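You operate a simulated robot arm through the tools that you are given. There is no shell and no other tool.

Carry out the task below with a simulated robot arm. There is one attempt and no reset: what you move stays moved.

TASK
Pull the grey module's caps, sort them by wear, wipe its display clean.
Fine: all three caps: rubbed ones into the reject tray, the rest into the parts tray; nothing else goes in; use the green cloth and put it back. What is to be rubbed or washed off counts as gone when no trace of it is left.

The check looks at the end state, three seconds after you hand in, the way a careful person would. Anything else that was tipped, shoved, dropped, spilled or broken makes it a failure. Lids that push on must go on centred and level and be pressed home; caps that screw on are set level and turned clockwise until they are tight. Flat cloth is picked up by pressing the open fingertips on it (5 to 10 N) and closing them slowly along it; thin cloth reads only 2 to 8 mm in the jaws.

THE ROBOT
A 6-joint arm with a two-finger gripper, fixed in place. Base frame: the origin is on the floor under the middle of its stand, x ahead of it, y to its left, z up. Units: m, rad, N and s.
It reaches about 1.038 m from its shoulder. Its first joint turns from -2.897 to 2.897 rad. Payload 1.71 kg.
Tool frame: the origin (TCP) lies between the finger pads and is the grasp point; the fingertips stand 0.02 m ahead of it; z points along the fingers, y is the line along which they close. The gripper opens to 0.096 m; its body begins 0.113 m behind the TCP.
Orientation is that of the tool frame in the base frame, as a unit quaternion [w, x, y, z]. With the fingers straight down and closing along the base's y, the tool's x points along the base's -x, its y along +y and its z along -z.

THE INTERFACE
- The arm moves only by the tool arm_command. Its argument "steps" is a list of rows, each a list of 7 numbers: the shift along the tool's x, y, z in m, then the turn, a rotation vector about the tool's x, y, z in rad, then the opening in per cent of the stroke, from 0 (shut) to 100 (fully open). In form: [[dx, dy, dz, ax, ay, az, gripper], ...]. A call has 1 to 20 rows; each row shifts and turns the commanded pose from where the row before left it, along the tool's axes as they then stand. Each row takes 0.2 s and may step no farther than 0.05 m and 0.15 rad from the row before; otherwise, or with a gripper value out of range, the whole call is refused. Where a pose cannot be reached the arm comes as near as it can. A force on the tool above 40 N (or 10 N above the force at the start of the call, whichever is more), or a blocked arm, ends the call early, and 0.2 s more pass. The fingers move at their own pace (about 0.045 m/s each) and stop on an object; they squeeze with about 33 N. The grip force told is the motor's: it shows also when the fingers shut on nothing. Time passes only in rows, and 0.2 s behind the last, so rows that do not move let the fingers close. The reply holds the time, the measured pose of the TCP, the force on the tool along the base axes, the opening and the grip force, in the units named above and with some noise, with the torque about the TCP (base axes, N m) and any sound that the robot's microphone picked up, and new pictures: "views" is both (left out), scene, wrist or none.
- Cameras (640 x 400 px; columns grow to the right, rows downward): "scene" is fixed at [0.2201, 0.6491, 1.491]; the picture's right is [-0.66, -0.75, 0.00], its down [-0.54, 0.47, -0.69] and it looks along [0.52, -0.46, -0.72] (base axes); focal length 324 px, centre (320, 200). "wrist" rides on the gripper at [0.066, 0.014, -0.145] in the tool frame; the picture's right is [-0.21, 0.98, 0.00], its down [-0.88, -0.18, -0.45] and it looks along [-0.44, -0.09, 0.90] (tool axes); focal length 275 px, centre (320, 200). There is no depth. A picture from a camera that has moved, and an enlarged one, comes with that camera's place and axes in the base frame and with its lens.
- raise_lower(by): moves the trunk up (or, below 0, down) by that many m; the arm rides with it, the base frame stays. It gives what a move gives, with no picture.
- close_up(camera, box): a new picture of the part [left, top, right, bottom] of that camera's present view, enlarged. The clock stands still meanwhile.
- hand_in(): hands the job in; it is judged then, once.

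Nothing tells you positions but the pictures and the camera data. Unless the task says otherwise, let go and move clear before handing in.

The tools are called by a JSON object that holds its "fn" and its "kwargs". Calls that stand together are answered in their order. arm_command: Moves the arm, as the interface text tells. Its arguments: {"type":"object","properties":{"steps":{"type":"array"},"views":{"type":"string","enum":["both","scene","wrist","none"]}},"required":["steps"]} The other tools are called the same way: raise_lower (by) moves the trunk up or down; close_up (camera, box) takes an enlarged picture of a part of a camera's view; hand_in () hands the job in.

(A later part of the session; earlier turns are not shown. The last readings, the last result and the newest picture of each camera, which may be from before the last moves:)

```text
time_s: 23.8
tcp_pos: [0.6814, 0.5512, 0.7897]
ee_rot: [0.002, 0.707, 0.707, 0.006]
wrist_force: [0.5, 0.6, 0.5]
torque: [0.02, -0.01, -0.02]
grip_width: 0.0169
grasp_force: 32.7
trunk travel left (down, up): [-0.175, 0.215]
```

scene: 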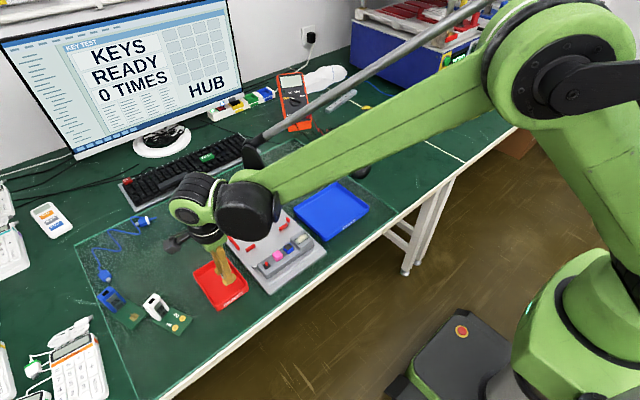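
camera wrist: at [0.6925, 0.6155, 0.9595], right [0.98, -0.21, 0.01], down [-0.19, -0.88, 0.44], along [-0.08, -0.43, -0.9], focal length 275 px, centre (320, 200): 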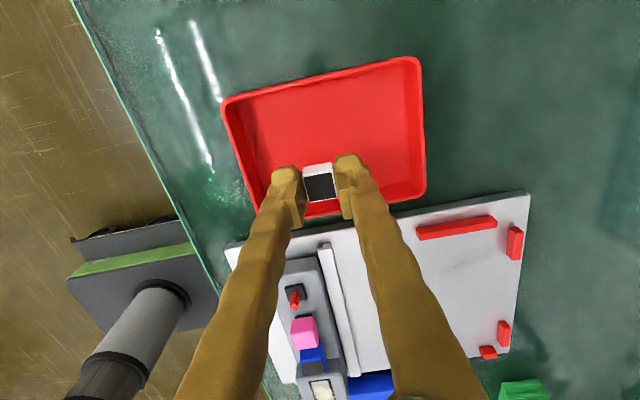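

{"fn": "arm_command", "kwargs": {"steps": [[0, 0, 0.0015, 0, 0, 0, 10], [0, 0, 0.0015, 0, 0, 0, 10]], "views": "none"}}

{"fn": "close_up", "kwargs": {"camera": "scene", "box": [190, 240, 260, 310]}}

```text
time_s: 24.4
tcp_pos: [0.6805, 0.5505, 0.7862]
ee_rot: [0.002, 0.707, 0.707, 0.006]
wrist_force: [-0.1, -0.6, 2.6]
torque: [0.01, 0.06, 0.02]
grip_width: 0.0167
grasp_force: 32.5
trunk travel left (down, up): [-0.175, 0.215]
```

```text
5.71 times, centred on (225, 275) of scene
camera zoom: at [0.2201, 0.6491, 1.491], right [-0.66, -0.75, 0.0], down [-0.54, 0.47, -0.69], along [0.52, -0.46, -0.72], focal length 1851 px, centre (863, -229)
```

zoom: 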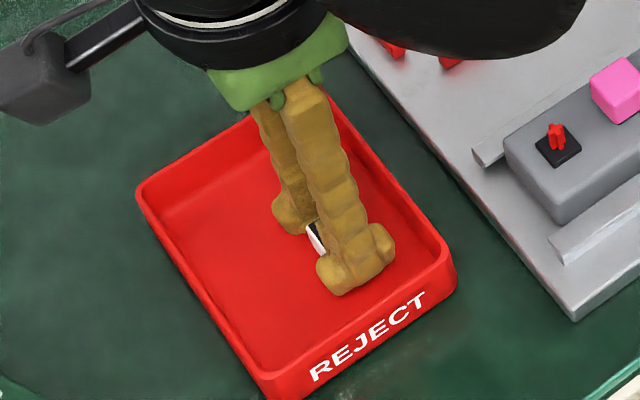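

There is light contact (2.6 N) at TCP z≈0.786, so the cap is on the tray floor. I'm opening just enough to release, then rising straight up.

{"fn": "arm_command", "kwargs": {"steps": [[0, 0, -0.001, 0, 0, 0, 18], [0, 0, 0, 0, 0, 0, 22], [0, 0, 0, 0, 0, 0, 26], [0, 0, 0, 0, 0, 0, 28], [0, 0, -0.01, 0, 0, 0, 28], [0, 0, -0.02, 0, 0, 0, 28], [0, 0, -0.03, 0, 0, 0, 28], [0, 0, -0.03, 0, 0, 0, 40], [0, 0, 0, 0, 0, 0, 50]], "views": "both"}}

{"fn": "close_up", "kwargs": {"camera": "wrist", "box": [240, 80, 440, 220]}}

```text
time_s: 26.4
tcp_pos: [0.6809, 0.5507, 0.8781]
ee_rot: [0.002, 0.707, 0.707, 0.006]
wrist_force: [-0.3, -0.5, -0.3]
torque: [-0.05, -0.01, 0.02]
grip_width: 0.0481
grasp_force: 0.3
trunk travel left (down, up): [-0.175, 0.215]
camera wrist: at [0.6926, 0.6158, 1.0232], right [0.98, -0.21, 0.01], down [-0.19, -0.88, 0.44], along [-0.08, -0.43, -0.9], focal length 275 px, centre (320, 200)
```

scene: 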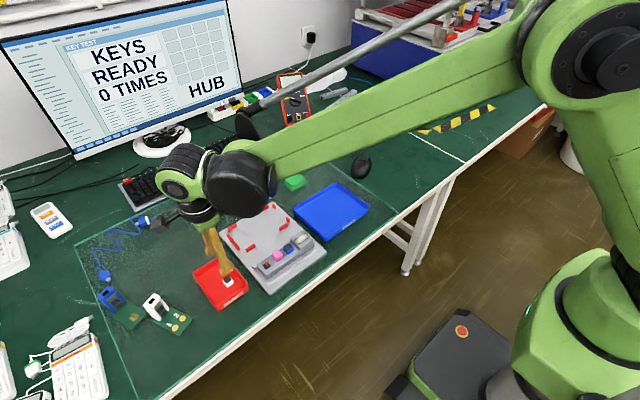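
wrist: 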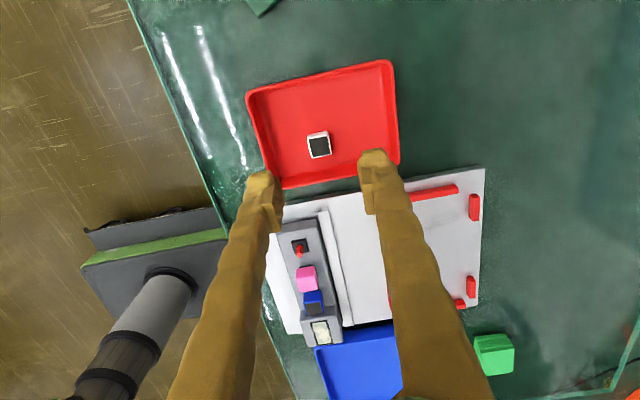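

```text
2.86 times, centred on (340, 150) of wrist
camera zoom: at [0.6926, 0.6158, 1.0232], right [0.98, -0.21, 0.01], down [-0.19, -0.88, 0.44], along [-0.08, -0.43, -0.9], focal length 786 px, centre (263, 343)
```

zoom: 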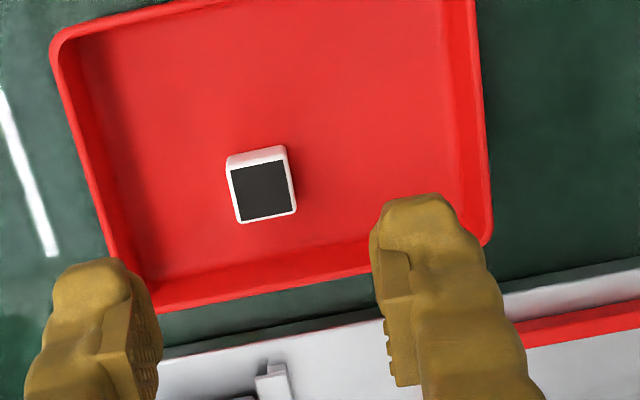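

White is upright in REJECT. Next is the blue cap at about (0.640, 0.393).

{"fn": "arm_command", "kwargs": {"steps": [[-0.0392, -0.01, 0, 0, 0, 0, 50], [-0.0392, -0.01, 0, 0, 0, 0, 50], [-0.0392, -0.01, 0, 0, 0, 0, 50], [-0.0392, -0.01, 0, 0, 0, 0, 50], [0, 0, 0.02, 0, 0, 0, 50], [0, 0, 0.02, 0, 0, 0, 50], [0, 0, 0.0, 0, 0, 0, 50]], "views": "scene"}}

{"fn": "close_up", "kwargs": {"camera": "wrist", "box": [230, 120, 430, 260]}}

{"fn": "close_up", "kwargs": {"camera": "scene", "box": [240, 210, 330, 284]}}

```text
time_s: 28.0
tcp_pos: [0.6425, 0.3942, 0.8377]
ee_rot: [0.002, 0.707, 0.707, 0.006]
wrist_force: [-0.4, -0.3, -0.9]
torque: [-0.02, -0.03, 0.03]
grip_width: 0.048
grasp_force: 0.1
trunk travel left (down, up): [-0.175, 0.215]
```

scene: 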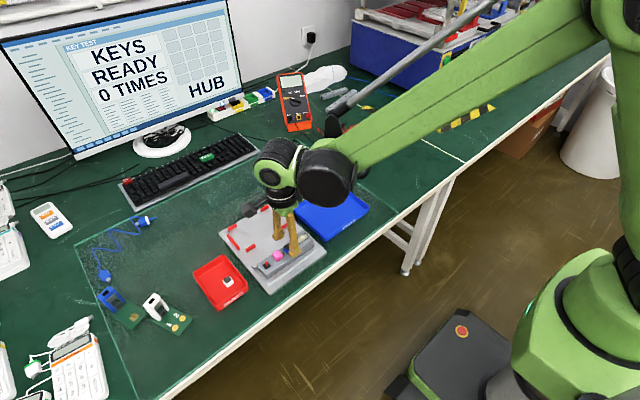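

```text
2.86 times, centred on (330, 190) of wrist
camera zoom: at [0.6536, 0.4591, 0.9828], right [0.98, -0.21, 0.01], down [-0.19, -0.88, 0.44], along [-0.08, -0.43, -0.9], focal length 786 px, centre (291, 229)
```

zoom: 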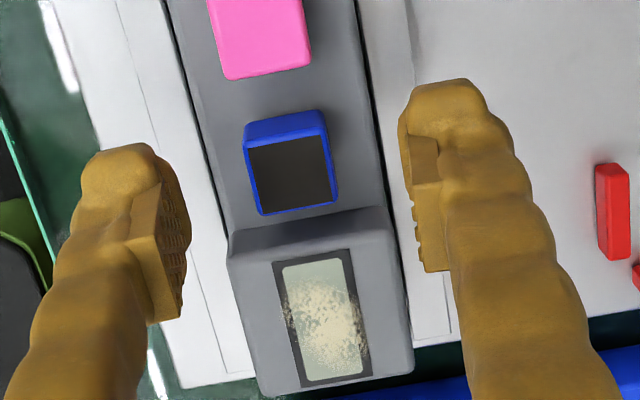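

```text
5.41 times, centred on (285, 247) of scene
camera zoom: at [0.2201, 0.6491, 1.491], right [-0.66, -0.75, 0.0], down [-0.54, 0.47, -0.69], along [0.52, -0.46, -0.72], focal length 1751 px, centre (509, -54)
```

zoom: 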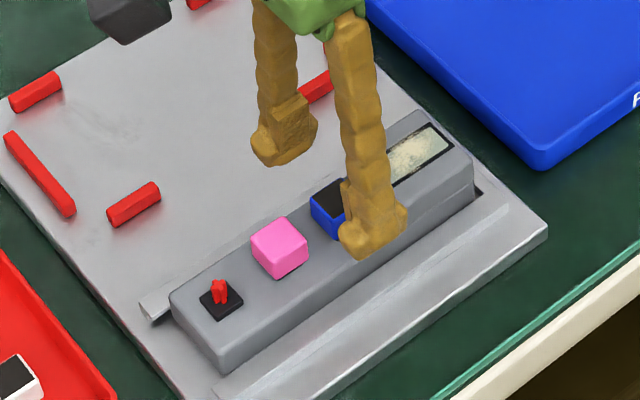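

Blue's centre is at (0.641, 0.391), with the display box wall about 9 mm off its −y side. I'll bias the grip 4 mm to +y, descend and close.

{"fn": "arm_command", "kwargs": {"steps": [[0.002, 0, 0.004, 0, 0, 0, 50], [0, 0, 0.004, 0, 0, 0, 50], [0, 0, 0.004, 0, 0, 0, 50], [0, 0, 0.004, 0, 0, 0, 50], [0, 0, 0, 0, 0, 0, 50]], "views": "none"}}

{"fn": "close_up", "kwargs": {"camera": "wrist", "box": [230, 120, 430, 260]}}

{"fn": "close_up", "kwargs": {"camera": "scene", "box": [240, 210, 330, 284]}}

```text
time_s: 29.2
tcp_pos: [0.6405, 0.3961, 0.8206]
ee_rot: [0.003, 0.707, 0.707, 0.005]
wrist_force: [0.7, -0.3, 0.1]
torque: [-0.02, -0.05, -0.01]
grip_width: 0.0481
grasp_force: 0.0
trunk travel left (down, up): [-0.175, 0.215]
```

```text
2.86 times, centred on (330, 190) of wrist
camera zoom: at [0.6529, 0.4604, 0.9658], right [0.98, -0.21, 0.01], down [-0.19, -0.88, 0.44], along [-0.08, -0.43, -0.9], focal length 786 px, centre (291, 229)
```

zoom: 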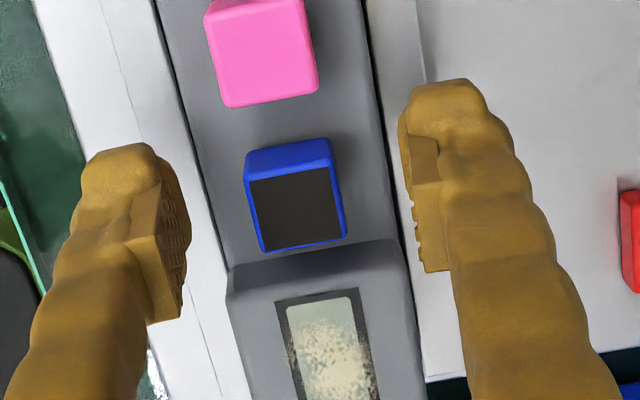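

```text
5.41 times, centred on (285, 247) of scene
camera zoom: at [0.2201, 0.6491, 1.491], right [-0.66, -0.75, 0.0], down [-0.54, 0.47, -0.69], along [0.52, -0.46, -0.72], focal length 1751 px, centre (509, -54)
```

zoom: 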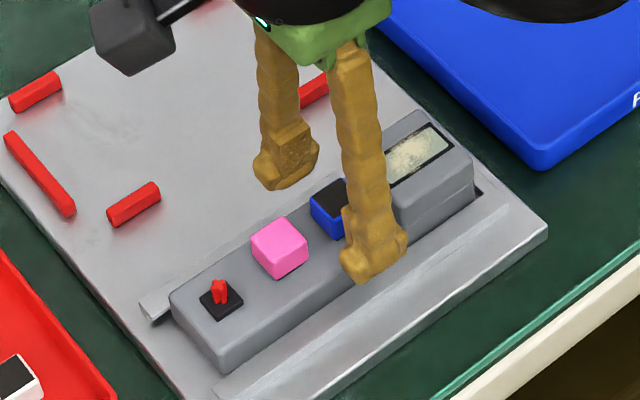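

{"fn": "arm_command", "kwargs": {"steps": [[0, 0.0005, -0.001, 0, 0, 0, 45], [0, 0, 0, 0, 0, 0, 38], [0, 0, 0, 0, 0, 0, 32], [0, 0, 0, 0, 0, 0, 27], [0, 0, 0, 0, 0, 0, 23], [0, 0, 0, 0, 0, 0, 19], [0, 0, 0, 0, 0, 0, 15], [0, 0, 0, 0, 0, 0, 10], [0, 0, 0, 0, 0, 0, 10], [0, 0, 0, 0, 0, 0, 10]], "views": "none"}}

{"fn": "close_up", "kwargs": {"camera": "wrist", "box": [230, 120, 430, 260]}}

```text
time_s: 31.4
tcp_pos: [0.6405, 0.3967, 0.8216]
ee_rot: [0.001, 0.707, 0.707, 0.006]
wrist_force: [0.3, 0.2, -1.0]
torque: [-0.04, 0.0, -0.02]
grip_width: 0.0164
grasp_force: 32.9
trunk travel left (down, up): [-0.175, 0.215]
```

```text
2.86 times, centred on (330, 190) of wrist
camera zoom: at [0.6531, 0.4606, 0.9664], right [0.98, -0.21, 0.01], down [-0.19, -0.88, 0.44], along [-0.08, -0.43, -0.9], focal length 786 px, centre (291, 229)
```

zoom: 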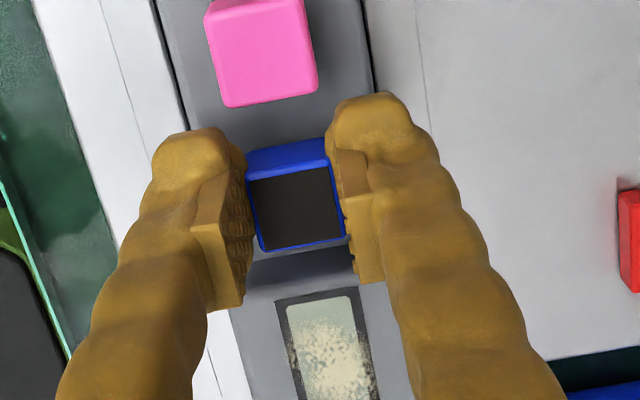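

Blue is gripped cleanly (16.4 mm, 33 N). I'm pulling straight up.

{"fn": "arm_command", "kwargs": {"steps": [[0, 0, -0.002, 0, 0, 0, 10], [0, 0, -0.002, 0, 0, 0, 10], [0, 0, -0.002, 0, 0, 0, 10], [0, 0, -0.002, 0, 0, 0, 10], [0, 0, -0.003, 0, 0, 0, 10], [0, 0, -0.003, 0, 0, 0, 10], [0, 0, -0.004, 0, 0, 0, 10], [0, 0, -0.01, 0, 0, 0, 10], [0, 0, -0.02, 0, 0, 0, 10], [0, 0, -0.022, 0, 0, 0, 10], [0, 0, 0, 0, 0, 0, 10]], "views": "both"}}

{"fn": "close_up", "kwargs": {"camera": "scene", "box": [240, 210, 330, 284]}}

```text
time_s: 33.8
tcp_pos: [0.639, 0.3963, 0.8929]
ee_rot: [0.002, 0.707, 0.707, 0.005]
wrist_force: [-0.1, -0.2, 0.0]
torque: [0.0, -0.02, -0.01]
grip_width: 0.0168
grasp_force: 32.9
trunk travel left (down, up): [-0.175, 0.215]
camera wrist: at [0.6513, 0.4619, 1.0378], right [0.98, -0.21, 0.01], down [-0.19, -0.88, 0.44], along [-0.08, -0.43, -0.9], focal length 275 px, centre (320, 200)
```

scene: 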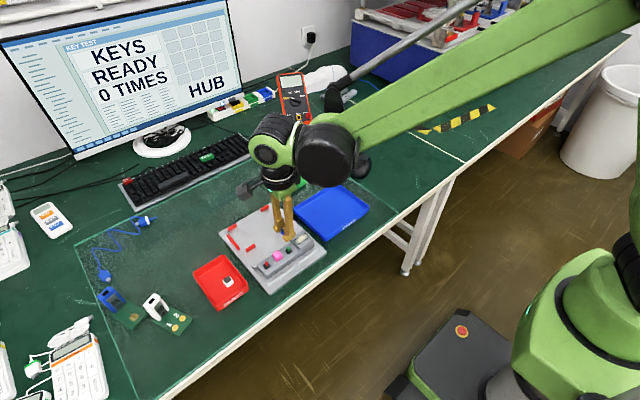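
wrist: 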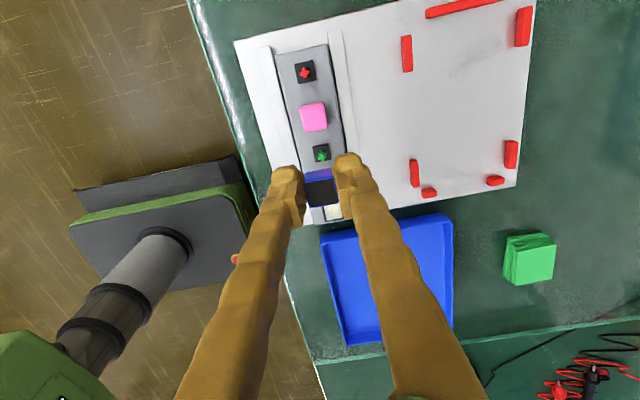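

```text
5.41 times, centred on (285, 247) of scene
camera zoom: at [0.2201, 0.6491, 1.491], right [-0.66, -0.75, 0.0], down [-0.54, 0.47, -0.69], along [0.52, -0.46, -0.72], focal length 1751 px, centre (509, -54)
```

zoom: 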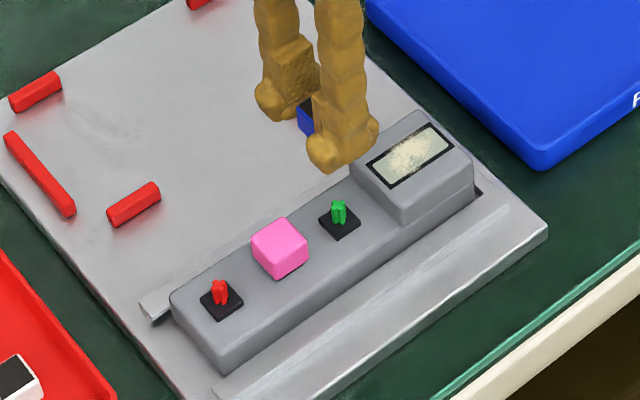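

Blue is off cleanly (green stem exposed). I'm carrying it to the red tray, offset from the white cap.

{"fn": "arm_command", "kwargs": {"steps": [[0.0367, 0.0136, 0, 0, 0, 0, 10], [0.0367, 0.0136, 0, 0, 0, 0, 10], [0.0367, 0.0136, 0, 0, 0, 0, 10], [0.0367, 0.0136, 0, 0, 0, 0, 10], [0.0367, 0.0136, 0, 0, 0, 0, 10], [0, 0, 0.02, 0, 0, 0, 10], [0, 0, 0.02, 0, 0, 0, 10], [0, 0, 0.02, 0, 0, 0, 10], [0, 0, 0, 0, 0, 0, 10]], "views": "both"}}

{"fn": "close_up", "kwargs": {"camera": "scene", "box": [180, 230, 270, 320]}}

{"fn": "close_up", "kwargs": {"camera": "wrist", "box": [220, 80, 430, 230]}}

```text
time_s: 35.8
tcp_pos: [0.7084, 0.5784, 0.834]
ee_rot: [0.002, 0.707, 0.707, 0.005]
wrist_force: [0.7, 0.0, -1.1]
torque: [0.02, 0.01, 0.03]
grip_width: 0.0166
grasp_force: 33.3
trunk travel left (down, up): [-0.175, 0.215]
camera wrist: at [0.7212, 0.6437, 0.9795], right [0.98, -0.21, 0.01], down [-0.19, -0.88, 0.44], along [-0.08, -0.43, -0.9], focal length 275 px, centre (320, 200)
```

scene: 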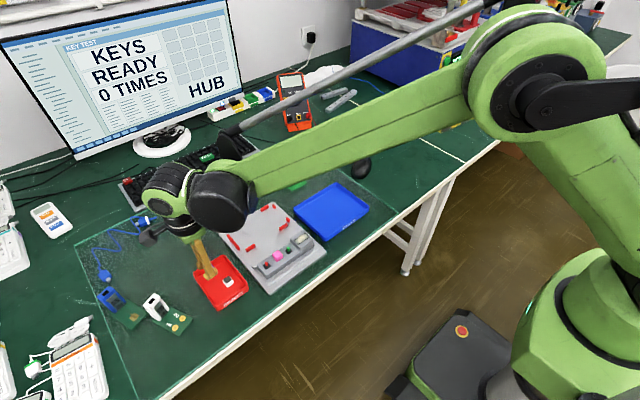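
wrist: 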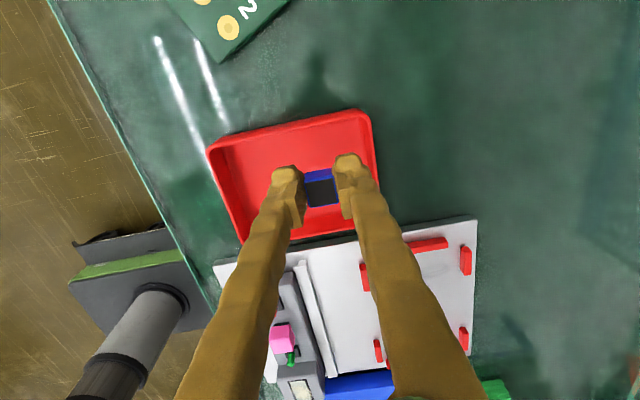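

```text
4.44 times, centred on (225, 275) of scene
camera zoom: at [0.2201, 0.6491, 1.491], right [-0.66, -0.75, 0.0], down [-0.54, 0.47, -0.69], along [0.52, -0.46, -0.72], focal length 1440 px, centre (742, -133)
```

zoom: 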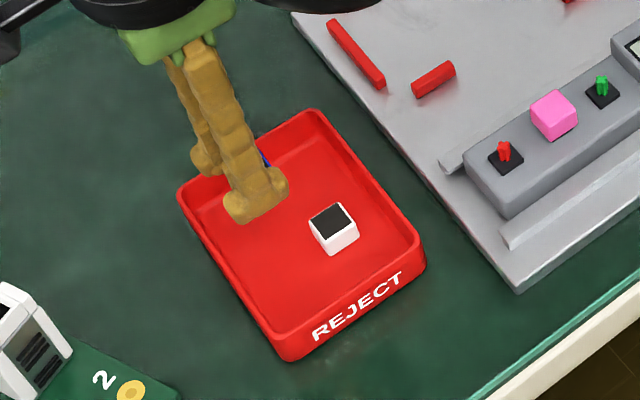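

```text
2.67 times, centred on (325, 155) of wrist
camera zoom: at [0.7212, 0.6437, 0.9795], right [0.98, -0.21, 0.01], down [-0.19, -0.88, 0.44], along [-0.08, -0.43, -0.9], focal length 734 px, centre (307, 320)
```

zoom: 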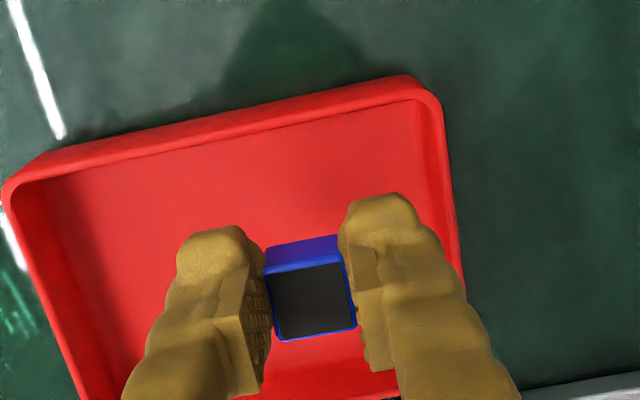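

{"fn": "arm_command", "kwargs": {"steps": [[0, -0.003, 0.01, 0, 0, 0, 10], [0, 0, 0.01, 0, 0, 0, 10], [0, 0, 0.01, 0, 0, 0, 10], [0, 0, 0.005, 0, 0, 0, 10], [0, 0, 0.005, 0, 0, 0, 10], [0, 0, 0.003, 0, 0, 0, 10], [0, 0, 0, 0, 0, 0, 10]], "views": "scene"}}

{"fn": "close_up", "kwargs": {"camera": "wrist", "box": [220, 80, 430, 230]}}

{"fn": "close_up", "kwargs": {"camera": "scene", "box": [180, 230, 270, 320]}}

```text
time_s: 37.4
tcp_pos: [0.7055, 0.5799, 0.7903]
ee_rot: [0.002, 0.708, 0.707, 0.006]
wrist_force: [0.1, 0.3, 0.5]
torque: [0.03, -0.02, 0.02]
grip_width: 0.0166
grasp_force: 32.7
trunk travel left (down, up): [-0.175, 0.215]
```

scene: 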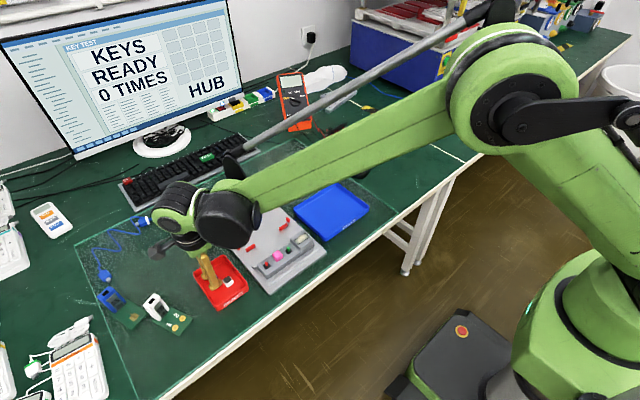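

```text
2.67 times, centred on (325, 155) of wrist
camera zoom: at [0.7182, 0.6447, 0.9357], right [0.98, -0.21, 0.01], down [-0.19, -0.88, 0.44], along [-0.08, -0.43, -0.9], focal length 734 px, centre (307, 320)
```

zoom: 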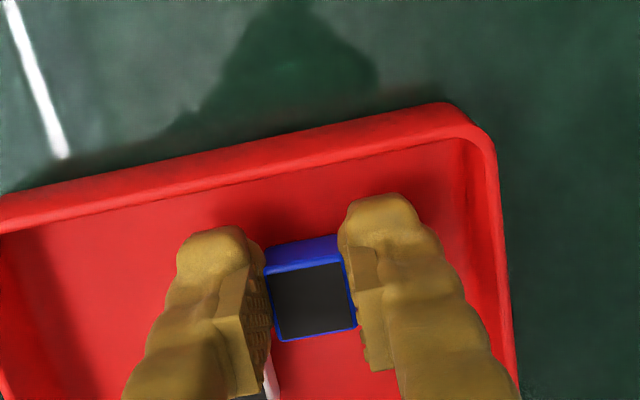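

```text
4.44 times, centred on (225, 275) of scene
camera zoom: at [0.2201, 0.6491, 1.491], right [-0.66, -0.75, 0.0], down [-0.54, 0.47, -0.69], along [0.52, -0.46, -0.72], focal length 1440 px, centre (742, -133)
```

zoom: 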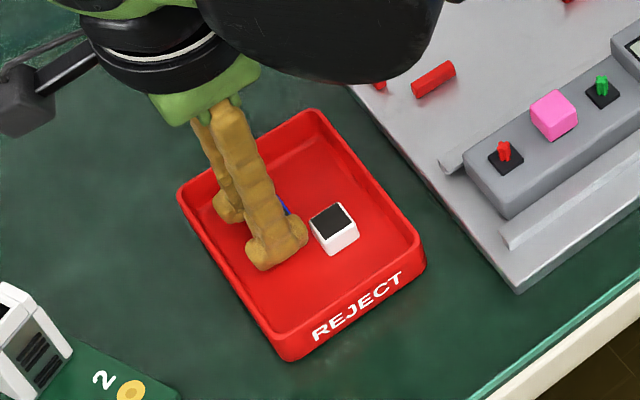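

{"fn": "arm_command", "kwargs": {"steps": [[0, 0, 0.0015, 0, 0, 0, 10], [0, 0, 0.0015, 0, 0, 0, 10]], "views": "none"}}

```text
time_s: 38.0
tcp_pos: [0.7049, 0.5805, 0.7866]
ee_rot: [0.002, 0.707, 0.707, 0.006]
wrist_force: [0.6, -0.7, -0.2]
torque: [-0.03, 0.01, 0.02]
grip_width: 0.0168
grasp_force: 32.7
trunk travel left (down, up): [-0.175, 0.215]
```

The cap is within about a millimetre of the floor. I'm releasing gently and rising.

{"fn": "arm_command", "kwargs": {"steps": [[0, 0, 0.001, 0, 0, 0, 10], [0, 0, 0, 0, 0, 0, 18], [0, 0, 0, 0, 0, 0, 22], [0, 0, 0, 0, 0, 0, 26], [0, 0, 0, 0, 0, 0, 28], [0, 0, -0.01, 0, 0, 0, 28], [0, 0, -0.02, 0, 0, 0, 28], [0, 0, -0.03, 0, 0, 0, 28], [0, 0, -0.03, 0, 0, 0, 40], [0, 0, 0, 0, 0, 0, 50]], "views": "both"}}

{"fn": "close_up", "kwargs": {"camera": "wrist", "box": [220, 80, 430, 230]}}

{"fn": "close_up", "kwargs": {"camera": "scene", "box": [180, 230, 270, 320]}}

```text
time_s: 40.2
tcp_pos: [0.7059, 0.5802, 0.8764]
ee_rot: [0.001, 0.708, 0.707, 0.006]
wrist_force: [0.2, -0.5, -0.2]
torque: [0.02, -0.01, 0.03]
grip_width: 0.0479
grasp_force: 0.0
trunk travel left (down, up): [-0.175, 0.215]
camera wrist: at [0.7183, 0.6444, 1.0219], right [0.98, -0.21, 0.01], down [-0.19, -0.88, 0.44], along [-0.08, -0.43, -0.9], focal length 275 px, centre (320, 200)
```

scene: 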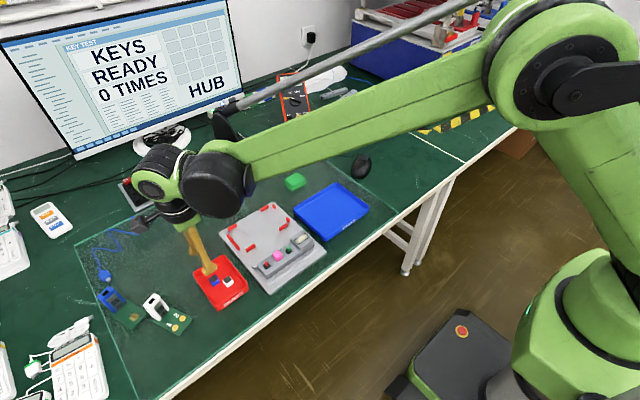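
wrist: 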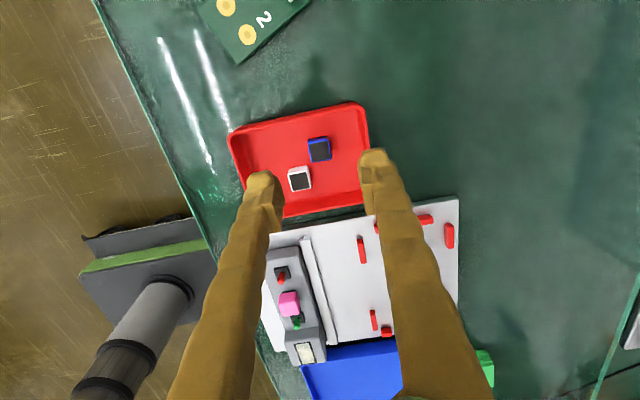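

```text
2.67 times, centred on (325, 155) of wrist
camera zoom: at [0.7183, 0.6444, 1.0219], right [0.98, -0.21, 0.01], down [-0.19, -0.88, 0.44], along [-0.08, -0.43, -0.9], focal length 734 px, centre (307, 320)
```

zoom: 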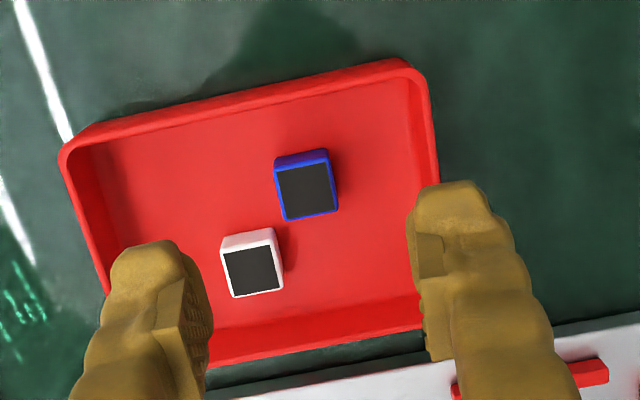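

```text
4.44 times, centred on (225, 275) of scene
camera zoom: at [0.2201, 0.6491, 1.491], right [-0.66, -0.75, 0.0], down [-0.54, 0.47, -0.69], along [0.52, -0.46, -0.72], focal length 1440 px, centre (742, -133)
```

zoom: 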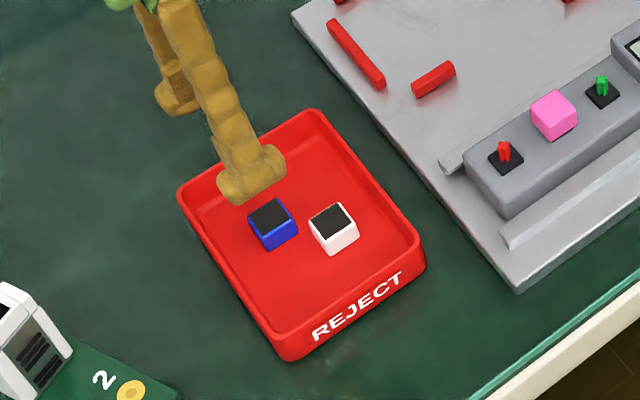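

Both rubbed caps are in REJECT. Next is the pink cap at about (0.641, 0.426).

{"fn": "arm_command", "kwargs": {"steps": [[-0.0384, -0.01625, 0, 0, 0, 0, 50], [-0.0384, -0.01625, 0, 0, 0, 0, 50], [-0.0384, -0.01625, 0, 0, 0, 0, 50], [-0.0384, -0.01625, 0, 0, 0, 0, 50], [0, 0, 0.02, 0, 0, 0, 50], [0, 0, 0.02, 0, 0, 0, 50], [0, 0, 0.0, 0, 0, 0, 50]], "views": "none"}}

{"fn": "close_up", "kwargs": {"camera": "wrist", "box": [230, 120, 430, 260]}}

{"fn": "close_up", "kwargs": {"camera": "scene", "box": [240, 210, 330, 284]}}

```text
time_s: 41.8
tcp_pos: [0.6403, 0.4261, 0.8362]
ee_rot: [0.002, 0.707, 0.707, 0.006]
wrist_force: [0.1, 0.4, -0.7]
torque: [0.02, -0.01, -0.01]
grip_width: 0.0479
grasp_force: 0.0
trunk travel left (down, up): [-0.175, 0.215]
```

```text
2.86 times, centred on (330, 190) of wrist
camera zoom: at [0.6525, 0.4903, 0.9809], right [0.98, -0.21, 0.01], down [-0.19, -0.88, 0.44], along [-0.08, -0.43, -0.9], focal length 786 px, centre (291, 229)
```

zoom: 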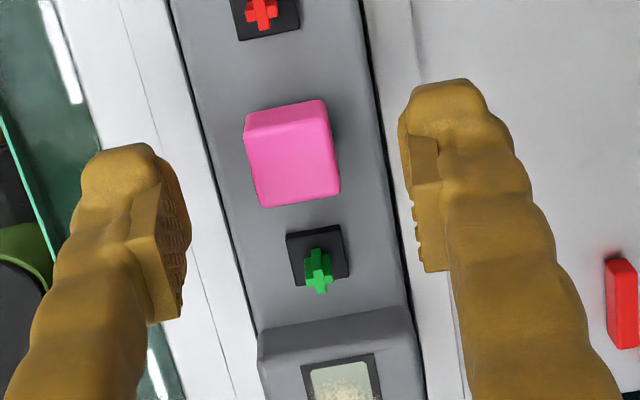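

```text
5.41 times, centred on (285, 247) of scene
camera zoom: at [0.2201, 0.6491, 1.491], right [-0.66, -0.75, 0.0], down [-0.54, 0.47, -0.69], along [0.52, -0.46, -0.72], focal length 1751 px, centre (509, -54)
```

zoom: 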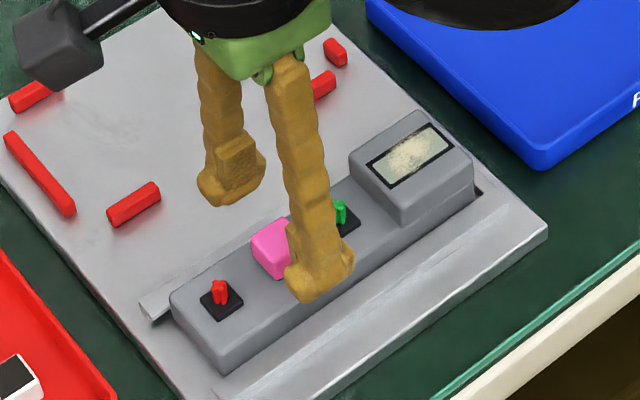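

{"fn": "arm_command", "kwargs": {"steps": [[-0.001, 0.001, 0.004, 0, 0, 0, 50], [0, 0, 0.004, 0, 0, 0, 50], [0, 0, 0.004, 0, 0, 0, 50], [0, 0, 0.003, 0, 0, 0, 50], [0, 0, 0, 0, 0, 0, 45], [0, 0, 0, 0, 0, 0, 38], [0, 0, 0, 0, 0, 0, 32], [0, 0, 0, 0, 0, 0, 27], [0, 0, 0, 0, 0, 0, 23], [0, 0, 0, 0, 0, 0, 19], [0, 0, 0, 0, 0, 0, 15], [0, 0, 0, 0, 0, 0, 10], [0, 0, 0, 0, 0, 0, 10], [0, 0, 0, 0, 0, 0, 10]], "views": "none"}}

{"fn": "close_up", "kwargs": {"camera": "wrist", "box": [230, 120, 430, 260]}}

```text
time_s: 44.8
tcp_pos: [0.6407, 0.4256, 0.8193]
ee_rot: [0.002, 0.707, 0.707, 0.005]
wrist_force: [0.5, 0.9, 0.3]
torque: [-0.01, -0.01, -0.03]
grip_width: 0.0172
grasp_force: 33.3
trunk travel left (down, up): [-0.175, 0.215]
```

```text
2.86 times, centred on (330, 190) of wrist
camera zoom: at [0.6539, 0.4905, 0.9655], right [0.98, -0.21, 0.01], down [-0.19, -0.88, 0.44], along [-0.08, -0.43, -0.9], focal length 786 px, centre (291, 229)
```

zoom: 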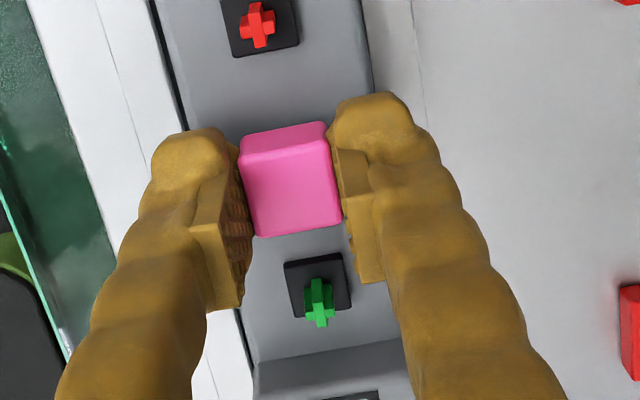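

Pink is gripped. I'm pulling it up and looking at it once free.

{"fn": "arm_command", "kwargs": {"steps": [[0, 0, -0.002, 0, 0, 0, 10], [0, 0, -0.002, 0, 0, 0, 10], [0, 0, -0.002, 0, 0, 0, 10], [0, 0, -0.002, 0, 0, 0, 10], [0, 0, -0.003, 0, 0, 0, 10], [0, 0, -0.003, 0, 0, 0, 10], [0, 0, -0.004, 0, 0, 0, 10], [0, 0, -0.01, 0, 0, 0, 10], [0, 0, -0.02, 0, 0, 0, 10], [0, 0, -0.025, 0, 0, 0, 10], [0, 0, 0, 0, 0, 0, 10]], "views": "both"}}

{"fn": "close_up", "kwargs": {"camera": "scene", "box": [240, 190, 330, 274]}}

{"fn": "close_up", "kwargs": {"camera": "wrist", "box": [290, 155, 350, 215]}}

```text
time_s: 47.2
tcp_pos: [0.6409, 0.425, 0.8932]
ee_rot: [0.002, 0.707, 0.707, 0.005]
wrist_force: [-0.7, -0.1, 0.2]
torque: [0.04, -0.02, -0.04]
grip_width: 0.017
grasp_force: 33.6
trunk travel left (down, up): [-0.175, 0.215]
camera wrist: at [0.6523, 0.4892, 1.0383], right [0.98, -0.21, 0.01], down [-0.19, -0.88, 0.44], along [-0.08, -0.43, -0.9], focal length 275 px, centre (320, 200)
```

scene: 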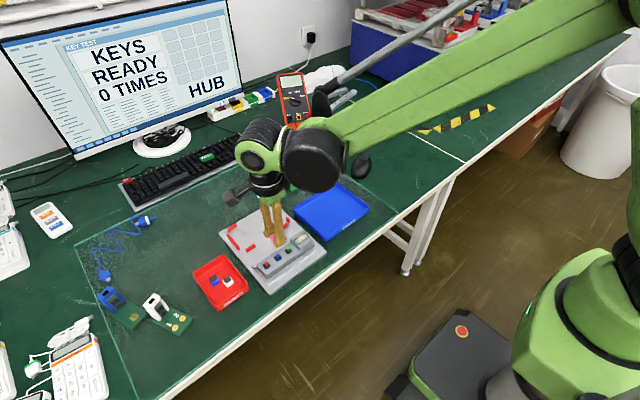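
wrist: 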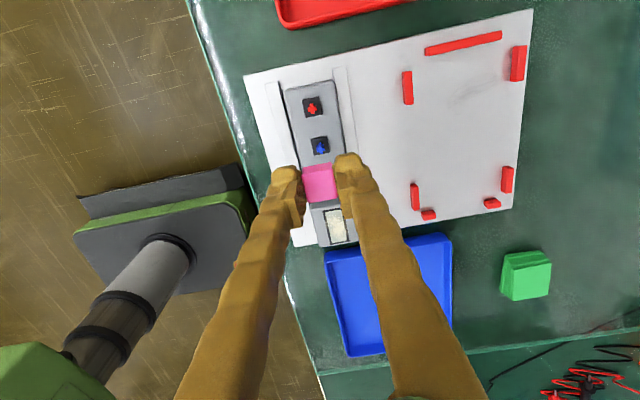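

```text
4.76 times, centred on (285, 232) of scene
camera zoom: at [0.2201, 0.6491, 1.491], right [-0.66, -0.75, 0.0], down [-0.54, 0.47, -0.69], along [0.52, -0.46, -0.72], focal length 1542 px, centre (487, 48)
```

zoom: 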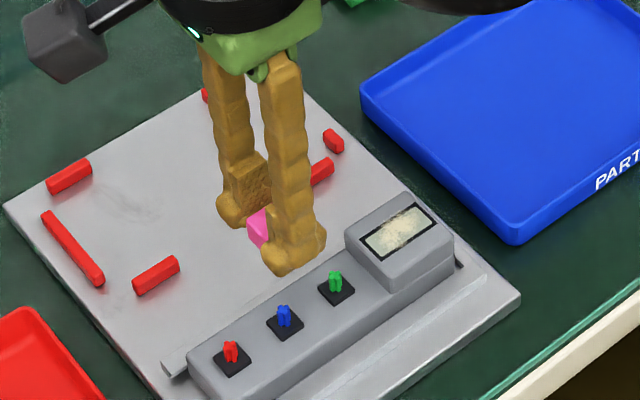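

```text
6.67 times, centred on (320, 185) of wrist
camera zoom: at [0.6523, 0.4892, 1.0383], right [0.98, -0.21, 0.01], down [-0.19, -0.88, 0.44], along [-0.08, -0.43, -0.9], focal length 1835 px, centre (320, 300)
```

zoom: 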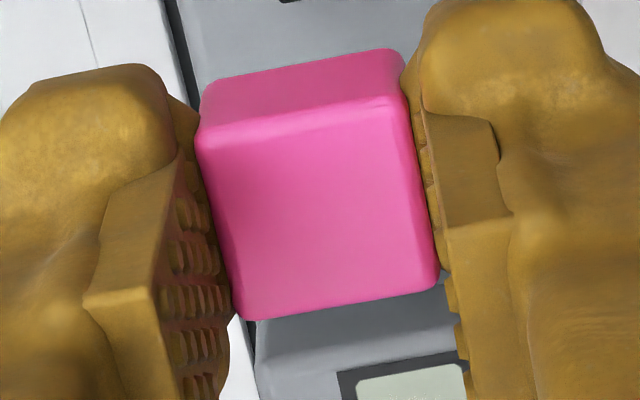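

All three caps are off, and pink's surface is intact, so it goes to PARTS. I'll measure the blue tray precisely first.

{"fn": "close_up", "kwargs": {"camera": "wrist", "box": [280, 200, 560, 375]}}

{"fn": "close_up", "kwargs": {"camera": "scene", "box": [280, 165, 384, 250]}}

```text
2.29 times, centred on (420, 288) of wrist
camera zoom: at [0.6523, 0.4892, 1.0383], right [0.98, -0.21, 0.01], down [-0.19, -0.88, 0.44], along [-0.08, -0.43, -0.9], focal length 629 px, centre (91, 0)
```

zoom: 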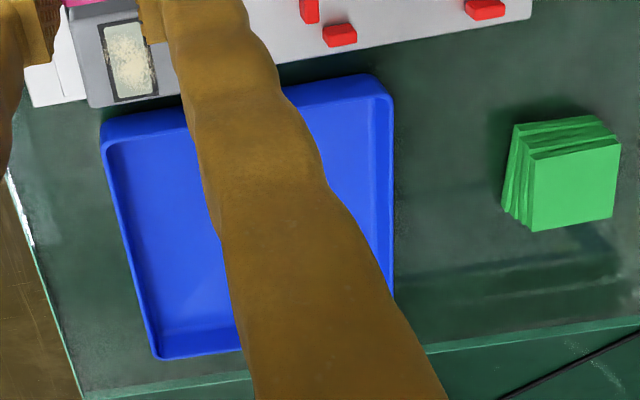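

```text
4.71 times, centred on (332, 208) of scene
camera zoom: at [0.2201, 0.6491, 1.491], right [-0.66, -0.75, 0.0], down [-0.54, 0.47, -0.69], along [0.52, -0.46, -0.72], focal length 1524 px, centre (264, 165)
```

zoom: 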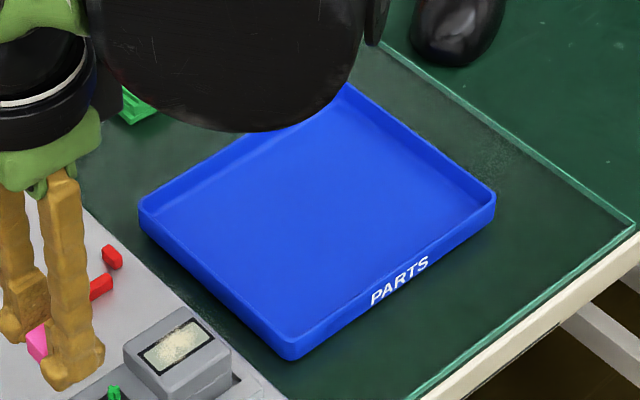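

Blue tray centre is about (0.685, 0.203). I'm carrying pink there and descending.

{"fn": "arm_command", "kwargs": {"steps": [[-0.044, 0.0088, 0, 0, 0, 0, 10], [-0.044, 0.0088, 0, 0, 0, 0, 10], [-0.044, 0.0088, 0, 0, 0, 0, 10], [-0.044, 0.0088, 0, 0, 0, 0, 10], [-0.044, 0.0088, 0, 0, 0, 0, 10], [0, 0, 0.02, 0, 0, 0, 10], [0, 0, 0.02, 0, 0, 0, 10], [0, 0, 0.02, 0, 0, 0, 10], [0, 0, 0.01, 0, 0, 0, 10], [0, 0, 0, 0, 0, 0, 10]], "views": "both"}}

{"fn": "close_up", "kwargs": {"camera": "scene", "box": [280, 165, 384, 250]}}

```text
time_s: 49.4
tcp_pos: [0.6837, 0.2056, 0.822]
ee_rot: [0.002, 0.707, 0.707, 0.006]
wrist_force: [-0.1, -0.2, 0.0]
torque: [0.01, 0.01, 0.03]
grip_width: 0.017
grasp_force: 32.6
trunk travel left (down, up): [-0.175, 0.215]
camera wrist: at [0.6966, 0.2707, 0.9676], right [0.98, -0.21, 0.01], down [-0.19, -0.88, 0.44], along [-0.08, -0.43, -0.9], focal length 275 px, centre (320, 200)
```

scene: 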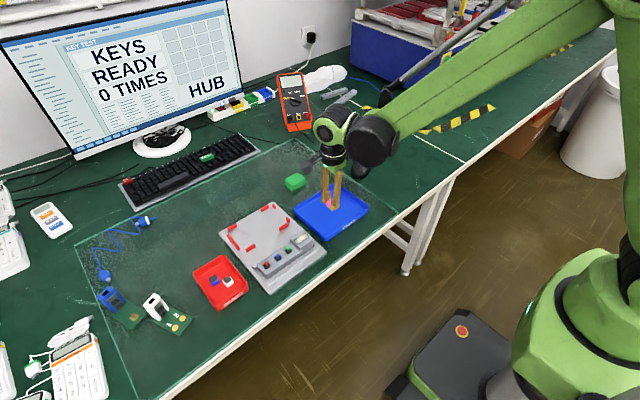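
wrist: 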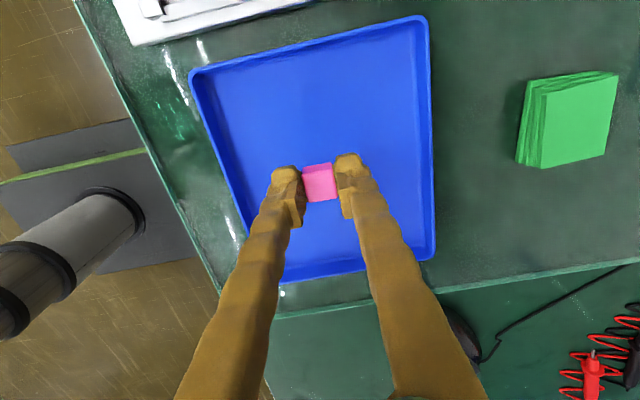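

```text
4.71 times, centred on (332, 208) of scene
camera zoom: at [0.2201, 0.6491, 1.491], right [-0.66, -0.75, 0.0], down [-0.54, 0.47, -0.69], along [0.52, -0.46, -0.72], focal length 1524 px, centre (264, 165)
```

zoom: 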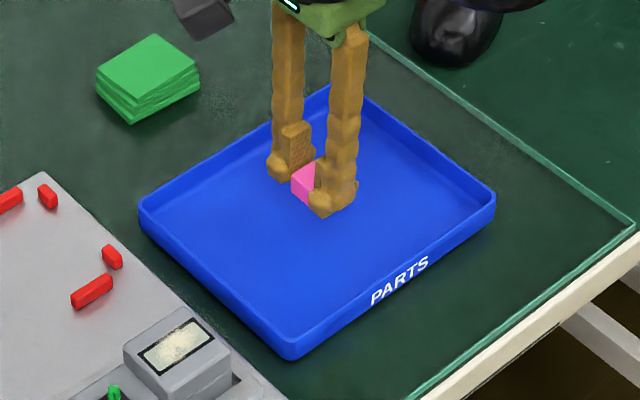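

{"fn": "arm_command", "kwargs": {"steps": [[0, 0, 0.01, 0, 0, 0, 10], [0, 0, 0.01, 0, 0, 0, 10], [0, 0, 0.006, 0, 0, 0, 10], [0, 0, 0.003, 0, 0, 0, 10], [0, 0, 0.003, 0, 0, 0, 10], [0, 0, 0, 0, 0, 0, 10]], "views": "none"}}

```text
time_s: 50.8
tcp_pos: [0.684, 0.2056, 0.7898]
ee_rot: [0.001, 0.707, 0.707, 0.006]
wrist_force: [0.3, 0.3, 1.0]
torque: [0.02, 0.01, -0.02]
grip_width: 0.0167
grasp_force: 32.9
trunk travel left (down, up): [-0.175, 0.215]
```

{"fn": "arm_command", "kwargs": {"steps": [[0, 0, 0.0015, 0, 0, 0, 10], [0, 0, 0.0015, 0, 0, 0, 10]], "views": "none"}}

```text
time_s: 51.4
tcp_pos: [0.6861, 0.2051, 0.787]
ee_rot: [0.002, 0.707, 0.708, 0.005]
wrist_force: [-0.1, -0.5, 0.1]
torque: [0.0, -0.02, 0.02]
grip_width: 0.0169
grasp_force: 33.2
trunk travel left (down, up): [-0.175, 0.215]
```

{"fn": "arm_command", "kwargs": {"steps": [[0, 0, 0.0015, 0, 0, 0, 10], [0, 0, 0, 0, 0, 0, 10]], "views": "none"}}

```text
time_s: 52.0
tcp_pos: [0.6858, 0.2046, 0.7846]
ee_rot: [0.003, 0.707, 0.707, 0.007]
wrist_force: [1.0, 1.0, 20.8]
torque: [0.03, 0.09, 0.0]
grip_width: 0.0169
grasp_force: 32.7
trunk travel left (down, up): [-0.175, 0.215]
```

Firm contact with the tray floor. I'm backing off a millimetre, releasing, and rising.

{"fn": "arm_command", "kwargs": {"steps": [[0, 0, -0.001, 0, 0, 0, 10], [0, 0, 0, 0, 0, 0, 10], [0, 0, 0, 0, 0, 0, 18], [0, 0, 0, 0, 0, 0, 22], [0, 0, 0, 0, 0, 0, 26], [0, 0, 0, 0, 0, 0, 30], [0, 0, -0.01, 0, 0, 0, 32], [0, 0, -0.02, 0, 0, 0, 32], [0, 0, -0.03, 0, 0, 0, 32], [0, 0, -0.04, 0, 0, 0, 50], [0, 0, 0, 0, 0, 0, 70]], "views": "both"}}

{"fn": "close_up", "kwargs": {"camera": "scene", "box": [260, 165, 384, 260]}}

{"fn": "close_up", "kwargs": {"camera": "wrist", "box": [460, 60, 620, 160]}}

```text
time_s: 54.4
tcp_pos: [0.6841, 0.202, 0.8863]
ee_rot: [0.002, 0.707, 0.707, 0.005]
wrist_force: [-1.0, 0.2, 0.0]
torque: [0.0, -0.05, 0.03]
grip_width: 0.0674
grasp_force: 0.1
trunk travel left (down, up): [-0.175, 0.215]
camera wrist: at [0.6973, 0.268, 1.0316], right [0.98, -0.21, 0.01], down [-0.19, -0.88, 0.44], along [-0.08, -0.43, -0.9], focal length 275 px, centre (320, 200)
```

scene: 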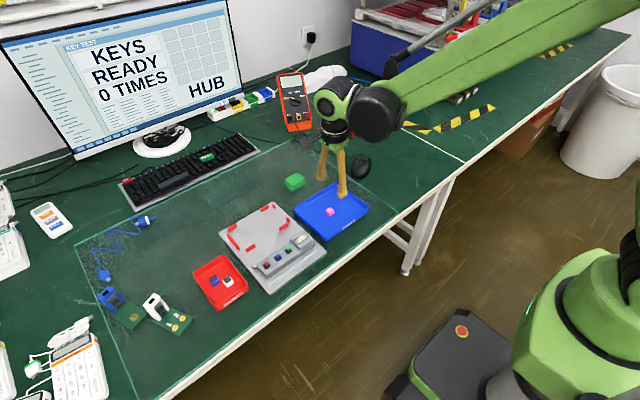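
wrist: 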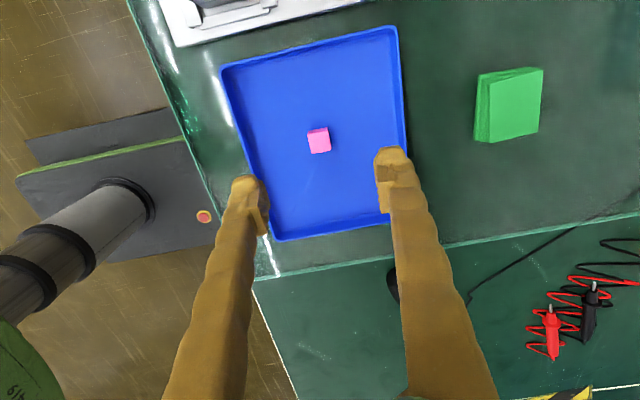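

```text
4.21 times, centred on (322, 212) of scene
camera zoom: at [0.2201, 0.6491, 1.491], right [-0.66, -0.75, 0.0], down [-0.54, 0.47, -0.69], along [0.52, -0.46, -0.72], focal length 1364 px, centre (312, 147)
```

zoom: 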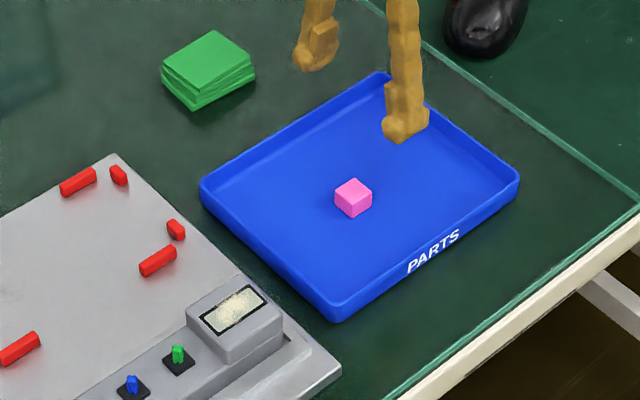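

```text
4.00 times, centred on (540, 110) of wrist
camera zoom: at [0.6973, 0.268, 1.0316], right [0.98, -0.21, 0.01], down [-0.19, -0.88, 0.44], along [-0.08, -0.43, -0.9], focal length 1101 px, centre (-560, 560)
```

zoom: 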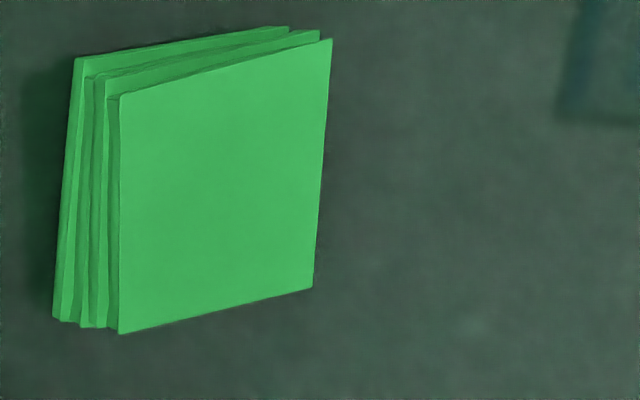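

Pink is in PARTS. The folded green cloth is at about (0.860, 0.200), about 45×52 mm and rotated about 3°. I'm moving over it with the gripper open.

{"fn": "arm_command", "kwargs": {"steps": [[0, 0.044, 0, 0, 0, 0, 90], [-0.001, 0.044, 0, 0, 0, 0, 100], [-0.001, 0.044, 0, 0, 0, 0, 100], [-0.001, 0.043, 0, 0, 0, -0.057, 100], [0, 0, 0, 0, 0, 0, 100]], "views": "both"}}

{"fn": "close_up", "kwargs": {"camera": "wrist", "box": [200, 80, 440, 240]}}

```text
time_s: 55.6
tcp_pos: [0.8625, 0.1986, 0.8874]
ee_rot: [0.002, 0.687, 0.727, 0.005]
wrist_force: [1.2, -0.8, -0.2]
torque: [0.0, 0.03, -0.03]
grip_width: 0.0957
grasp_force: 0.1
trunk travel left (down, up): [-0.175, 0.215]
camera wrist: at [0.8712, 0.266, 1.0333], right [0.99, -0.15, 0.01], down [-0.14, -0.89, 0.44], along [-0.06, -0.44, -0.9], focal length 275 px, centre (320, 200)
```

scene: 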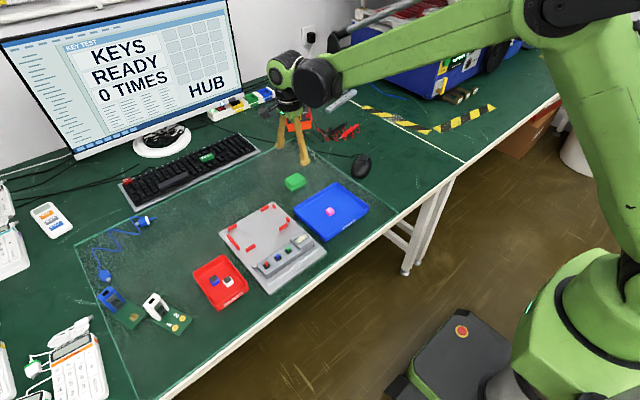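
wrist: 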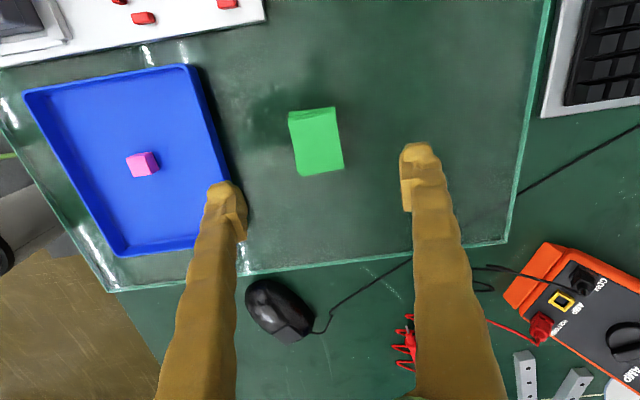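

```text
2.50 times, centred on (320, 160) of wrist
camera zoom: at [0.8712, 0.266, 1.0333], right [0.99, -0.15, 0.01], down [-0.14, -0.89, 0.44], along [-0.06, -0.44, -0.9], focal length 688 px, centre (320, 300)
```

zoom: 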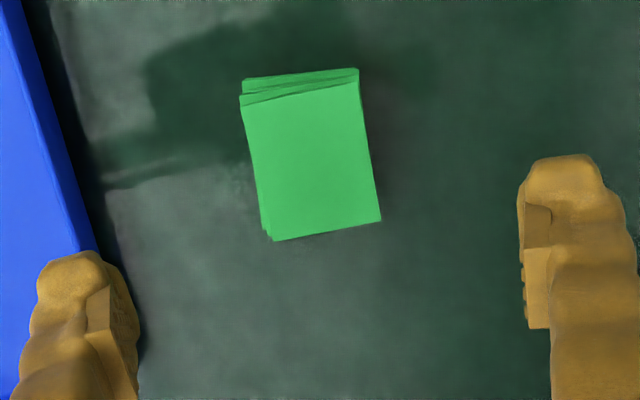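

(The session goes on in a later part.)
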